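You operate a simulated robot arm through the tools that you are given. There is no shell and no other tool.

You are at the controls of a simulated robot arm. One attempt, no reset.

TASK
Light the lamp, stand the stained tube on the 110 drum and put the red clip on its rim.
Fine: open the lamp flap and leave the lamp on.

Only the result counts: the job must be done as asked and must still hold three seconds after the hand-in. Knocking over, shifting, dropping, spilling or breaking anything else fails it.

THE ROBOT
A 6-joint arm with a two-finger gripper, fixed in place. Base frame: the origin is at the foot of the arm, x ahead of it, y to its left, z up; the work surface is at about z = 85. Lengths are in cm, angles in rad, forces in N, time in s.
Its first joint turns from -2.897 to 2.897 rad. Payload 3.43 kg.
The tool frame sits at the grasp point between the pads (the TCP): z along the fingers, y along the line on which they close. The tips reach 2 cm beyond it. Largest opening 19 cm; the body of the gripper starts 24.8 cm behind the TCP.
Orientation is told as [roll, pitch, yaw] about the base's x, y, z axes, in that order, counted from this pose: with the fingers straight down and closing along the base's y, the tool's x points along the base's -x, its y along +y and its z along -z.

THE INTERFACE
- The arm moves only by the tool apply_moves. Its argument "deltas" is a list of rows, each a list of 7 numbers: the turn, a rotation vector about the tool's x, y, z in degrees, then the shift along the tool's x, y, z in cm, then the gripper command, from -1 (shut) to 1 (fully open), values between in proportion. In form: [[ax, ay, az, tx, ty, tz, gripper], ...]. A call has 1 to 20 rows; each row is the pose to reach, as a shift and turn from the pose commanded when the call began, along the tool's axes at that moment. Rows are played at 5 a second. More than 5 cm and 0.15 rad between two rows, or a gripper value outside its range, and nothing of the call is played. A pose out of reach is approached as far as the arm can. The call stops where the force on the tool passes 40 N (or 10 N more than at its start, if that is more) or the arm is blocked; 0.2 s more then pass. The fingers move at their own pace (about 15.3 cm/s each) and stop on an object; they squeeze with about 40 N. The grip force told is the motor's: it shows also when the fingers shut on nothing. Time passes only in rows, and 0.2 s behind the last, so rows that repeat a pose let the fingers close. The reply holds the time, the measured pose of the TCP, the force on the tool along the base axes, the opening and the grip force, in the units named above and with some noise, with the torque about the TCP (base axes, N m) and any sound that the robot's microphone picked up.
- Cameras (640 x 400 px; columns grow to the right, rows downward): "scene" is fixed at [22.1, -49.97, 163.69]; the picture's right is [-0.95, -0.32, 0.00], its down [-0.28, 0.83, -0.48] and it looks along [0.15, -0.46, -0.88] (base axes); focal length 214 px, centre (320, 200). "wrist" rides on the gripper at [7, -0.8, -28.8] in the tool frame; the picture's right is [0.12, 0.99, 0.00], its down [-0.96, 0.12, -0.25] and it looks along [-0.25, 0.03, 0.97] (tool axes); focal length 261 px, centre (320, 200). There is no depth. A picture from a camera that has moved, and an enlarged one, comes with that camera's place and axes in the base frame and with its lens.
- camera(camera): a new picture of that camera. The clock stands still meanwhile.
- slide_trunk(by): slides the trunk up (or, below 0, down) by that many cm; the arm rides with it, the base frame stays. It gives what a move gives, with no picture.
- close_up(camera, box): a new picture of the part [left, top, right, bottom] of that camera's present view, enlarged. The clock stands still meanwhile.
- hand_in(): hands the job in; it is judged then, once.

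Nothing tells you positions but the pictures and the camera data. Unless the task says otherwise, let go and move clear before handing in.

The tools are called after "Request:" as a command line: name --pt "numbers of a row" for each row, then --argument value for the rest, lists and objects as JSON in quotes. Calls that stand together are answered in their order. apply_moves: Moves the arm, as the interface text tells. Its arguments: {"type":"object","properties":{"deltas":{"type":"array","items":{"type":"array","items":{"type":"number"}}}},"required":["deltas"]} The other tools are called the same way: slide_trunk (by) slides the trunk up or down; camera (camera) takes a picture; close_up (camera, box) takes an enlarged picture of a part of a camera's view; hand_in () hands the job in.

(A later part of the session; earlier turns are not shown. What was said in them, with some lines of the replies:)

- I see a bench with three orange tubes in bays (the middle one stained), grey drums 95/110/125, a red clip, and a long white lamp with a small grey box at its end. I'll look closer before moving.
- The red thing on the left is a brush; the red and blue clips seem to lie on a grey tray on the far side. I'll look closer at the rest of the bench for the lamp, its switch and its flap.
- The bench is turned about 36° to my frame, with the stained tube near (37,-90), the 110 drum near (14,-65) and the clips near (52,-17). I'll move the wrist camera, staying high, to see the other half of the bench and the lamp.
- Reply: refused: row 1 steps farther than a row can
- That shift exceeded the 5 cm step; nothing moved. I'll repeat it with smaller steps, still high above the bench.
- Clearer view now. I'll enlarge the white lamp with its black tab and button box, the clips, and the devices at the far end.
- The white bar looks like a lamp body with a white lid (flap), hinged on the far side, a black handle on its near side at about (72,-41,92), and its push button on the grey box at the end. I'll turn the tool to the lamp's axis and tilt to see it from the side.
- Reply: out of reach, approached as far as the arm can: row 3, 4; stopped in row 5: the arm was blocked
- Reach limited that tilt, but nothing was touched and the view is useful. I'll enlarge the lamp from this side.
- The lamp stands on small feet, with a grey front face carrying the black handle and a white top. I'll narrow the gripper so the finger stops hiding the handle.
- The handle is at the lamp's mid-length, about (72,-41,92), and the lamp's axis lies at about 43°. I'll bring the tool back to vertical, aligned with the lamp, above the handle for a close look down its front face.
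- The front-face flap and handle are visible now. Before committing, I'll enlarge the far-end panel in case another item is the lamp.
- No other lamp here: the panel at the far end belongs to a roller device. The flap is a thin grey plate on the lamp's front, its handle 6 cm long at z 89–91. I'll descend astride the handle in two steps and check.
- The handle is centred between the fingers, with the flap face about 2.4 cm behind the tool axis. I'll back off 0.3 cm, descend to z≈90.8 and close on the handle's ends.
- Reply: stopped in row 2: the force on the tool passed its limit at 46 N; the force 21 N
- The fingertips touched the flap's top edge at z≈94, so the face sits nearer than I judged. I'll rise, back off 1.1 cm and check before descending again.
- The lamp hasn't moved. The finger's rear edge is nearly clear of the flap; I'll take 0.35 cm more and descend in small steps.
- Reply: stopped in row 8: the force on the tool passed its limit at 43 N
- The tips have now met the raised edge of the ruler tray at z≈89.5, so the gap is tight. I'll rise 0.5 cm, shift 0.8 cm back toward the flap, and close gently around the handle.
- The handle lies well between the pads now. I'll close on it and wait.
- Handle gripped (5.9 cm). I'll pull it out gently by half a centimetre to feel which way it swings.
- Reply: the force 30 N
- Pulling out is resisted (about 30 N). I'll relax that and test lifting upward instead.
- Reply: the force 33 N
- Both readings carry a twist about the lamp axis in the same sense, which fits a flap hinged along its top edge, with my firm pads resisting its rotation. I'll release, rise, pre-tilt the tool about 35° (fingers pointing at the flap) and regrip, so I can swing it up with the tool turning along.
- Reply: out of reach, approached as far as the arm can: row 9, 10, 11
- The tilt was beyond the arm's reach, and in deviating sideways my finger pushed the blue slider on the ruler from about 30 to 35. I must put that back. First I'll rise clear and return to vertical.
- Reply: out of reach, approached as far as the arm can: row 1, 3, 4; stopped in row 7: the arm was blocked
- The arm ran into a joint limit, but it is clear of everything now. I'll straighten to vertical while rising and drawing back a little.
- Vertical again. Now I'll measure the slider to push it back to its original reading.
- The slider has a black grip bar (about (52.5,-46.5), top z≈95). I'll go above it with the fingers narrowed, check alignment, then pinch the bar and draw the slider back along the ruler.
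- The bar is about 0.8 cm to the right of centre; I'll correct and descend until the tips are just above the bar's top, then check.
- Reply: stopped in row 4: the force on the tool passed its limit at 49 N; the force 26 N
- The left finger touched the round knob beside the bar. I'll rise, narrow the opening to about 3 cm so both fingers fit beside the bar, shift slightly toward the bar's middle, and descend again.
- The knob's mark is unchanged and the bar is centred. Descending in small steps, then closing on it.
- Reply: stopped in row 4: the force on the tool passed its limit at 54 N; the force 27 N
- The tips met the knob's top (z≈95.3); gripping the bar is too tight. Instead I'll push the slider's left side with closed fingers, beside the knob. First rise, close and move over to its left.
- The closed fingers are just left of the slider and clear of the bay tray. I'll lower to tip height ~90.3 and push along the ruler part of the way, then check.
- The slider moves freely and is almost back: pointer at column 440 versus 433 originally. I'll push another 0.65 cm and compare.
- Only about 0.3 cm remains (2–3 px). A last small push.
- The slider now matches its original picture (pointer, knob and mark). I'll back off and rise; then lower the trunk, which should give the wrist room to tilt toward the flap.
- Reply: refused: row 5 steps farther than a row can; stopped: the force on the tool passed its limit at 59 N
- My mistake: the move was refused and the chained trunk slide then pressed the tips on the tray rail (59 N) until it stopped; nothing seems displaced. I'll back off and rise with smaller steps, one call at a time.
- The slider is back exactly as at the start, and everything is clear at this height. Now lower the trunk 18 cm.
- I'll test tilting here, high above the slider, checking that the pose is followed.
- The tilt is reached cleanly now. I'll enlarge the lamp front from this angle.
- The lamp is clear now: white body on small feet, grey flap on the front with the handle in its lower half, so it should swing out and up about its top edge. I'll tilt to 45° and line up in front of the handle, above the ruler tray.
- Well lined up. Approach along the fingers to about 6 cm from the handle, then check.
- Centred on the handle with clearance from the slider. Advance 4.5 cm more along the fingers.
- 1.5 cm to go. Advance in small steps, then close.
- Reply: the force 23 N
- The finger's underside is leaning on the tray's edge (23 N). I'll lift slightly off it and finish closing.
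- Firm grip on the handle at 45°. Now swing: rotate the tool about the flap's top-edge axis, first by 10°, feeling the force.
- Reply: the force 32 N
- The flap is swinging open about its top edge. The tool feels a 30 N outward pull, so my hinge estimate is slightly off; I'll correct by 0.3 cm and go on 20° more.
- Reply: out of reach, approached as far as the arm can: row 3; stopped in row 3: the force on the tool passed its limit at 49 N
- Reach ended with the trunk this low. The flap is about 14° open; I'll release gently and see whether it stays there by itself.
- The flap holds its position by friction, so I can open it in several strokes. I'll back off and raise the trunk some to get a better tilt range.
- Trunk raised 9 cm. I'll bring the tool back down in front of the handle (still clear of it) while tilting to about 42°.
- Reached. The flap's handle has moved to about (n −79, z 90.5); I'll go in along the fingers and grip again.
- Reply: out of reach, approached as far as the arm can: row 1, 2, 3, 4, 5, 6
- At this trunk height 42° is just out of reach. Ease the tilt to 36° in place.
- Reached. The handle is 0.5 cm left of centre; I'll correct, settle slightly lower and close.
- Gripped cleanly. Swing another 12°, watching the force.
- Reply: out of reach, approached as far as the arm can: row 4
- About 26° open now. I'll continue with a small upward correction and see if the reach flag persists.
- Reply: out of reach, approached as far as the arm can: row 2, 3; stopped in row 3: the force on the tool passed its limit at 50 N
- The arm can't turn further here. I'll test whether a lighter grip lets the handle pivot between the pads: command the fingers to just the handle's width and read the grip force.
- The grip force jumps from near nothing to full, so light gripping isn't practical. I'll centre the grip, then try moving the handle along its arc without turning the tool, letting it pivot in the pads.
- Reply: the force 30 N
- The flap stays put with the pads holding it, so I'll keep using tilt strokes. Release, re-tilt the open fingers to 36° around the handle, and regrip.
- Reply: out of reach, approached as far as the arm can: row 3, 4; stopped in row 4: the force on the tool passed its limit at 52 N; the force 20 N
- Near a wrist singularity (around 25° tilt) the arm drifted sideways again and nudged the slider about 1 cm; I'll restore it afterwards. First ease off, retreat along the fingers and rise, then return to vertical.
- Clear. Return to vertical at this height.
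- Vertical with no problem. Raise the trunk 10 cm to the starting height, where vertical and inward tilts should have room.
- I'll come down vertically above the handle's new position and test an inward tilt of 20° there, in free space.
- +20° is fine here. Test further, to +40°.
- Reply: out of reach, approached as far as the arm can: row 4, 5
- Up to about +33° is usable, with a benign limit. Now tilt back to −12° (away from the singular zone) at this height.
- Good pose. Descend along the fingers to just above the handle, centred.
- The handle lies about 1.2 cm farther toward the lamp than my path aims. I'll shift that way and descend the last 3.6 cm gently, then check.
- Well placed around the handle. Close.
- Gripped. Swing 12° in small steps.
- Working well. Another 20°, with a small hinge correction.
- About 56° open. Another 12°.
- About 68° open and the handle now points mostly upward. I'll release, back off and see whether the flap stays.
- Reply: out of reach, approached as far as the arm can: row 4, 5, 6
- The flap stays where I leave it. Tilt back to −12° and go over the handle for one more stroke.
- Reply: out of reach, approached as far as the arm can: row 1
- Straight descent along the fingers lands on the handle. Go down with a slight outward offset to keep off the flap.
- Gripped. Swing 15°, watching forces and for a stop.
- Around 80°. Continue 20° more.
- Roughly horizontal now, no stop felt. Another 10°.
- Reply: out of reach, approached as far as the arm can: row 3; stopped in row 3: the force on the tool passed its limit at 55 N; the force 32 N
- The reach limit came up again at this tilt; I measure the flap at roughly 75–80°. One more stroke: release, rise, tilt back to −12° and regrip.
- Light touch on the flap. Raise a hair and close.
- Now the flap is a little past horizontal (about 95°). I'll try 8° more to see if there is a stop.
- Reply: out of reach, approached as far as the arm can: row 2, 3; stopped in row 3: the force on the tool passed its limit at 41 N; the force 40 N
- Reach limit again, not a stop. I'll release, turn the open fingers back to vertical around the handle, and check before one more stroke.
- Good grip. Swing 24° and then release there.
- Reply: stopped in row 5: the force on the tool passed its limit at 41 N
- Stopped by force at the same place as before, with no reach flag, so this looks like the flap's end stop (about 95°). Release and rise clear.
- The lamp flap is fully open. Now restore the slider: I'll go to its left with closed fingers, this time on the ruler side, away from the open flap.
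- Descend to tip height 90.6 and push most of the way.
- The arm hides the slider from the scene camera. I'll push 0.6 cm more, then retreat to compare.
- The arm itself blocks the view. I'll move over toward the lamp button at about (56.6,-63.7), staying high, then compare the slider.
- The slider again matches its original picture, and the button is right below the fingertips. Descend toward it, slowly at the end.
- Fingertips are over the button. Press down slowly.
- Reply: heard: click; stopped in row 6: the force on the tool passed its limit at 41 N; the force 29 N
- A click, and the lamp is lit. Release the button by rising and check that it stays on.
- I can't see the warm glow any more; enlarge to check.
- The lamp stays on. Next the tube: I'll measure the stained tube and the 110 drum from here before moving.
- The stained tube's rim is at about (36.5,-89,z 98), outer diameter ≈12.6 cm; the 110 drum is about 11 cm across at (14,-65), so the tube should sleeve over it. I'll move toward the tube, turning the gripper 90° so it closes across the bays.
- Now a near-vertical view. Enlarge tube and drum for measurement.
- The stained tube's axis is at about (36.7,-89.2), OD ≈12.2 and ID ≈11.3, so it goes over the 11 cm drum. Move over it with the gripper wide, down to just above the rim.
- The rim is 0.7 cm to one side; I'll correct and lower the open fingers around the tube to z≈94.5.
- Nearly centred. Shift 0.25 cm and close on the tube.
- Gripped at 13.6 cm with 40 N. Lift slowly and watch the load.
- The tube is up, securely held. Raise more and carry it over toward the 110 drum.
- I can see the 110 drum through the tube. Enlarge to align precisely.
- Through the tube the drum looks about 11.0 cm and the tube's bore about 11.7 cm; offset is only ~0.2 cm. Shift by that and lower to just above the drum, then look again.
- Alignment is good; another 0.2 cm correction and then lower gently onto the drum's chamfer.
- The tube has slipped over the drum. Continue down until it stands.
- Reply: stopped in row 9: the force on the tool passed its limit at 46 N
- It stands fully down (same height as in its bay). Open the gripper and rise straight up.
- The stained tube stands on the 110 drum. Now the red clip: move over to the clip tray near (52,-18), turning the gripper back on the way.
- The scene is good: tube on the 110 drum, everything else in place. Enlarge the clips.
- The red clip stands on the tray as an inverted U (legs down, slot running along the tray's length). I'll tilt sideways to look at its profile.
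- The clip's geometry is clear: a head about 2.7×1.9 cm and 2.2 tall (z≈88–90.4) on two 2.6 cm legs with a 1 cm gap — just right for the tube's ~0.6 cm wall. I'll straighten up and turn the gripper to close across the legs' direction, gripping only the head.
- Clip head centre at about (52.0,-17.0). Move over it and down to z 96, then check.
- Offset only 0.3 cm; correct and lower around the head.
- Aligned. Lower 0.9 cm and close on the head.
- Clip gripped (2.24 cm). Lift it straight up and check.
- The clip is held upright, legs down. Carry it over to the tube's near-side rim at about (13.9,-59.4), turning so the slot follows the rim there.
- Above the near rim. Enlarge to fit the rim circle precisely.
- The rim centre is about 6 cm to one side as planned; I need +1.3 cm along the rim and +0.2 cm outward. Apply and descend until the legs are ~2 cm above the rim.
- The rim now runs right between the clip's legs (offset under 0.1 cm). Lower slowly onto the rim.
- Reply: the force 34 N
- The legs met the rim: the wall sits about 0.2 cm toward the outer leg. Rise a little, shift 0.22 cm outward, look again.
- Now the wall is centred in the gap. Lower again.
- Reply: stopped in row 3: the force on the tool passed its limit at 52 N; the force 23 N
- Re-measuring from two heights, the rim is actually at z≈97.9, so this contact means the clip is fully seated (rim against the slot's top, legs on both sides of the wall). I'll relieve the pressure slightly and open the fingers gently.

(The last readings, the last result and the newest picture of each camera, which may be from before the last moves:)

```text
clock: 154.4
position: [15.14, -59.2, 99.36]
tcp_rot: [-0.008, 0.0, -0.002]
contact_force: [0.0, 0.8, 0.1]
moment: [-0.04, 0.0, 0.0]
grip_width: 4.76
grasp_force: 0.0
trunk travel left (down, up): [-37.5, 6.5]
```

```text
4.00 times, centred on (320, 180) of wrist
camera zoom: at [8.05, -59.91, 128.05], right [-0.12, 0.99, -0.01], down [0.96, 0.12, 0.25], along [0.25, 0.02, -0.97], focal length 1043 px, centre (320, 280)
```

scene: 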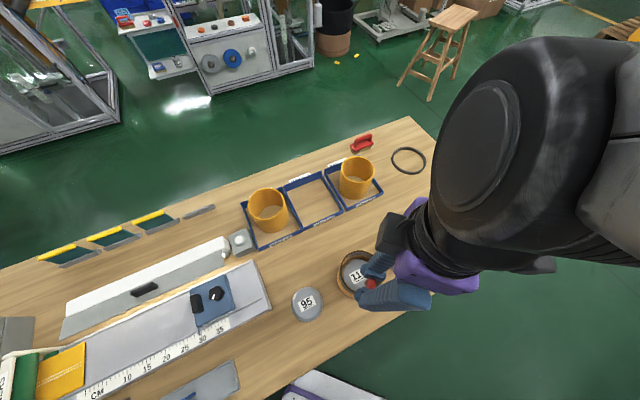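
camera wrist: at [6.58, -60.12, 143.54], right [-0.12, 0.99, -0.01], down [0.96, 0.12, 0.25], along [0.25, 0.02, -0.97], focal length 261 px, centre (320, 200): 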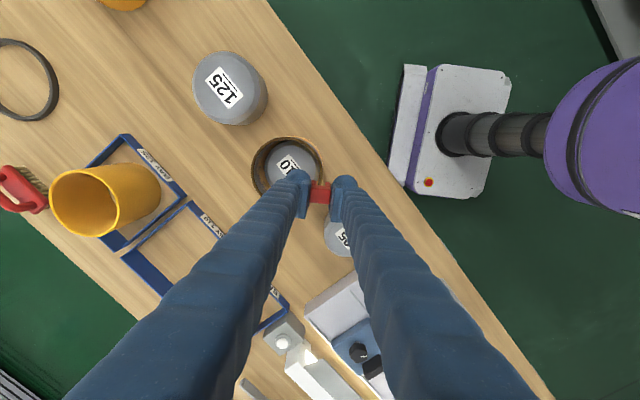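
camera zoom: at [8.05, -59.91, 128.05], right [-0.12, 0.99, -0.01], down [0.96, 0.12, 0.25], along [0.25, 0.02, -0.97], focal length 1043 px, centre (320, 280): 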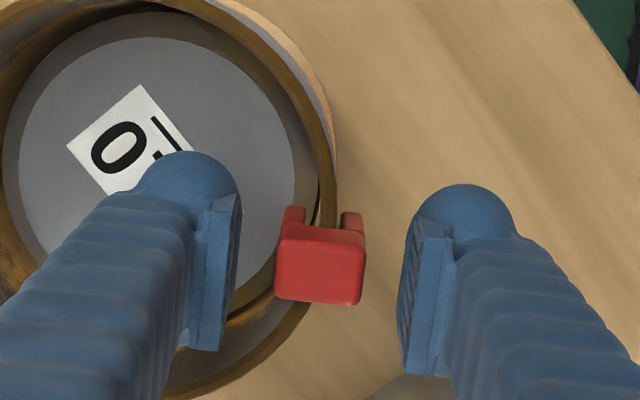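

The clip sits on the rim. Rise straight up, clear of it.

Request:
apply_moves --pt "0 0 0 0 0 -1 -0.5" --pt "0 0 0 0 0 -3 -0.5" --pt "0 0 0 0 0 -6 -0.5" --pt "0 0 0 0 0 -10 -0.5" --pt "0 0 0 0 0 -14 -0.5" --pt "0 0 0 0 0 -18 -0.5" --pt "0 0 0 0 0 -18 -0.5"

Request:
camera --camera "wrist"

Request:
close_up --camera "wrist" --box '[220, 110, 400, 230]'

```text
clock: 156.0
position: [15.11, -59.21, 117.49]
tcp_rot: [-0.007, 0.0, -0.002]
contact_force: [-0.2, -0.4, -0.2]
moment: [0.02, 0.02, -0.02]
grip_width: 4.76
grasp_force: 0.1
trunk travel left (down, up): [-37.5, 6.5]
```

```text
taken
camera wrist: at [7.95, -59.74, 146.11], right [-0.12, 0.99, -0.01], down [0.96, 0.12, 0.25], along [0.25, 0.02, -0.97], focal length 261 px, centre (320, 200)
```

wrist: 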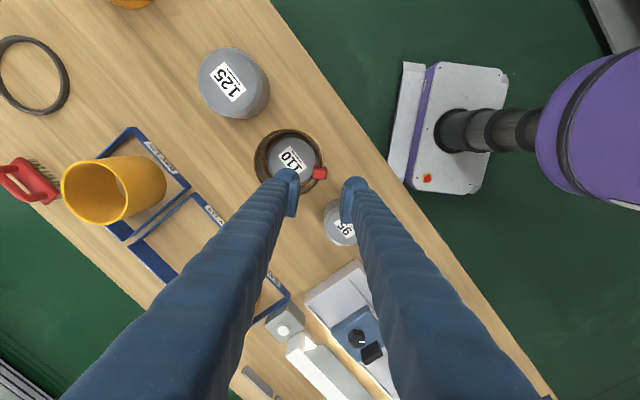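

```text
3.33 times, centred on (310, 170) of wrist
camera zoom: at [7.95, -59.74, 146.11], right [-0.12, 0.99, -0.01], down [0.96, 0.12, 0.25], along [0.25, 0.02, -0.97], focal length 869 px, centre (353, 300)
```

zoom: 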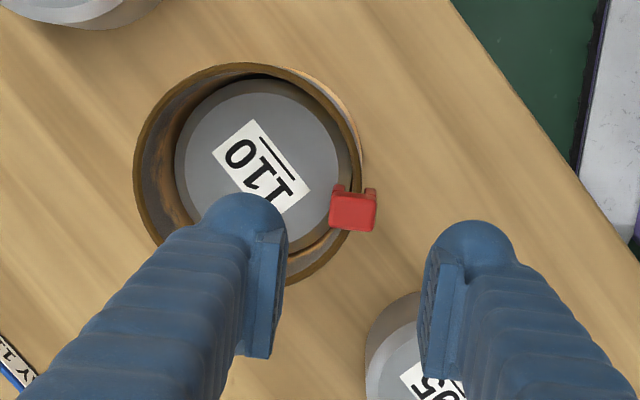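

The clip straddles the rim. Now move the arm well clear and verify everything with the scene camera.

Request:
apply_moves --pt "0 0 0 0 0 -4 -0.5" --pt "0 0 0 0 0 -8 -0.5" --pt "0 0 0 -4 1 -10 -0.5" --pt "0 0 0 -8 2 -12 -0.5" --pt "0 0 0 -12 4 -14 -0.5" --pt "0 0 0 -16 6 -14 -0.5" --pt "0 0 0 -20 8 -14 -0.5" --pt "0 0 0 -24 10 -14 -0.5" --pt "0 0 0 -28 12 -14 -0.5" --pt "0 0 0 -32 14 -14 -0.5" --pt "0 0 0 -36 16 -14 -0.5" --pt "0 0 0 -36 16 -14 -0.5"

Request:
camera --camera "scene"

Request:
close_up --camera "scene" --box '[300, 210, 440, 320]'

Request:
close_up --camera "scene" --box '[60, 200, 300, 350]'

```text
clock: 158.6
position: [50.93, -42.92, 131.31]
tcp_rot: [-0.007, -0.002, -0.004]
contact_force: [0.9, -0.1, -0.7]
moment: [0.0, -0.08, 0.01]
grip_width: 4.76
grasp_force: 0.1
trunk travel left (down, up): [-37.5, 6.5]
```

```text
taken
```

scene: 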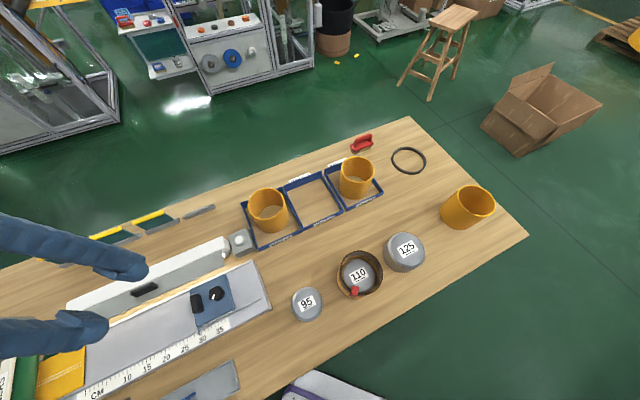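

```text
3.64 times, centred on (370, 265) of scene
camera zoom: at [22.1, -49.97, 163.69], right [-0.95, -0.32, 0.0], down [-0.28, 0.83, -0.48], along [0.15, -0.46, -0.88], focal length 780 px, centre (138, -36)
```

zoom: 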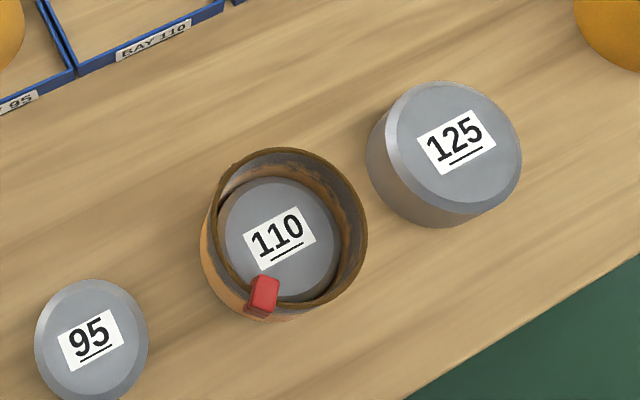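

```text
2.67 times, centred on (180, 275) of scene
camera zoom: at [22.1, -49.97, 163.69], right [-0.95, -0.32, 0.0], down [-0.28, 0.83, -0.48], along [0.15, -0.46, -0.88], focal length 572 px, centre (693, 0)
```

zoom: 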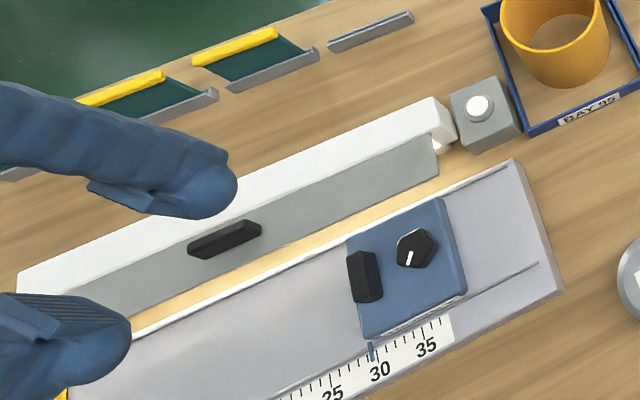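

Everything checks out. The lamp is lit with its flap open, the stained tube stands on the 110 drum, and the red clip is on the tube's rim. The 110 drum hasn't moved. I bumped the ruler's slider twice and pushed it back both times; it now matches its original picture. The arm is clear, so I'm handing in.

Request:
hand_in

```text
The job is handed in.
```

I handed the job in, and no verdict has come back. In my last pictures, everything you asked for was in place:

- **Lamp:** its flap is open, at what felt like the end stop (about 95°). The lamp is on and stayed on after I let go of the button.
- **Stained tube:** it stands over the 110 drum, resting on the bench around it. The drum did not move.
- **Red clip:** it sits on the tube's rim with one leg on each side of the wall.

**What could count against it:**
- **Slider:** I knocked the blue slider on the ruler out of place twice, by about 6 cm and then about 2 cm, while working on the flap. I pushed it back both times, and it now matches its starting picture to within a pixel or two.
- **Contacts:** The fingers also pressed on the ruler tray (up to 59 N), the lamp's top edge and the slider's knob. I saw no shift from those.
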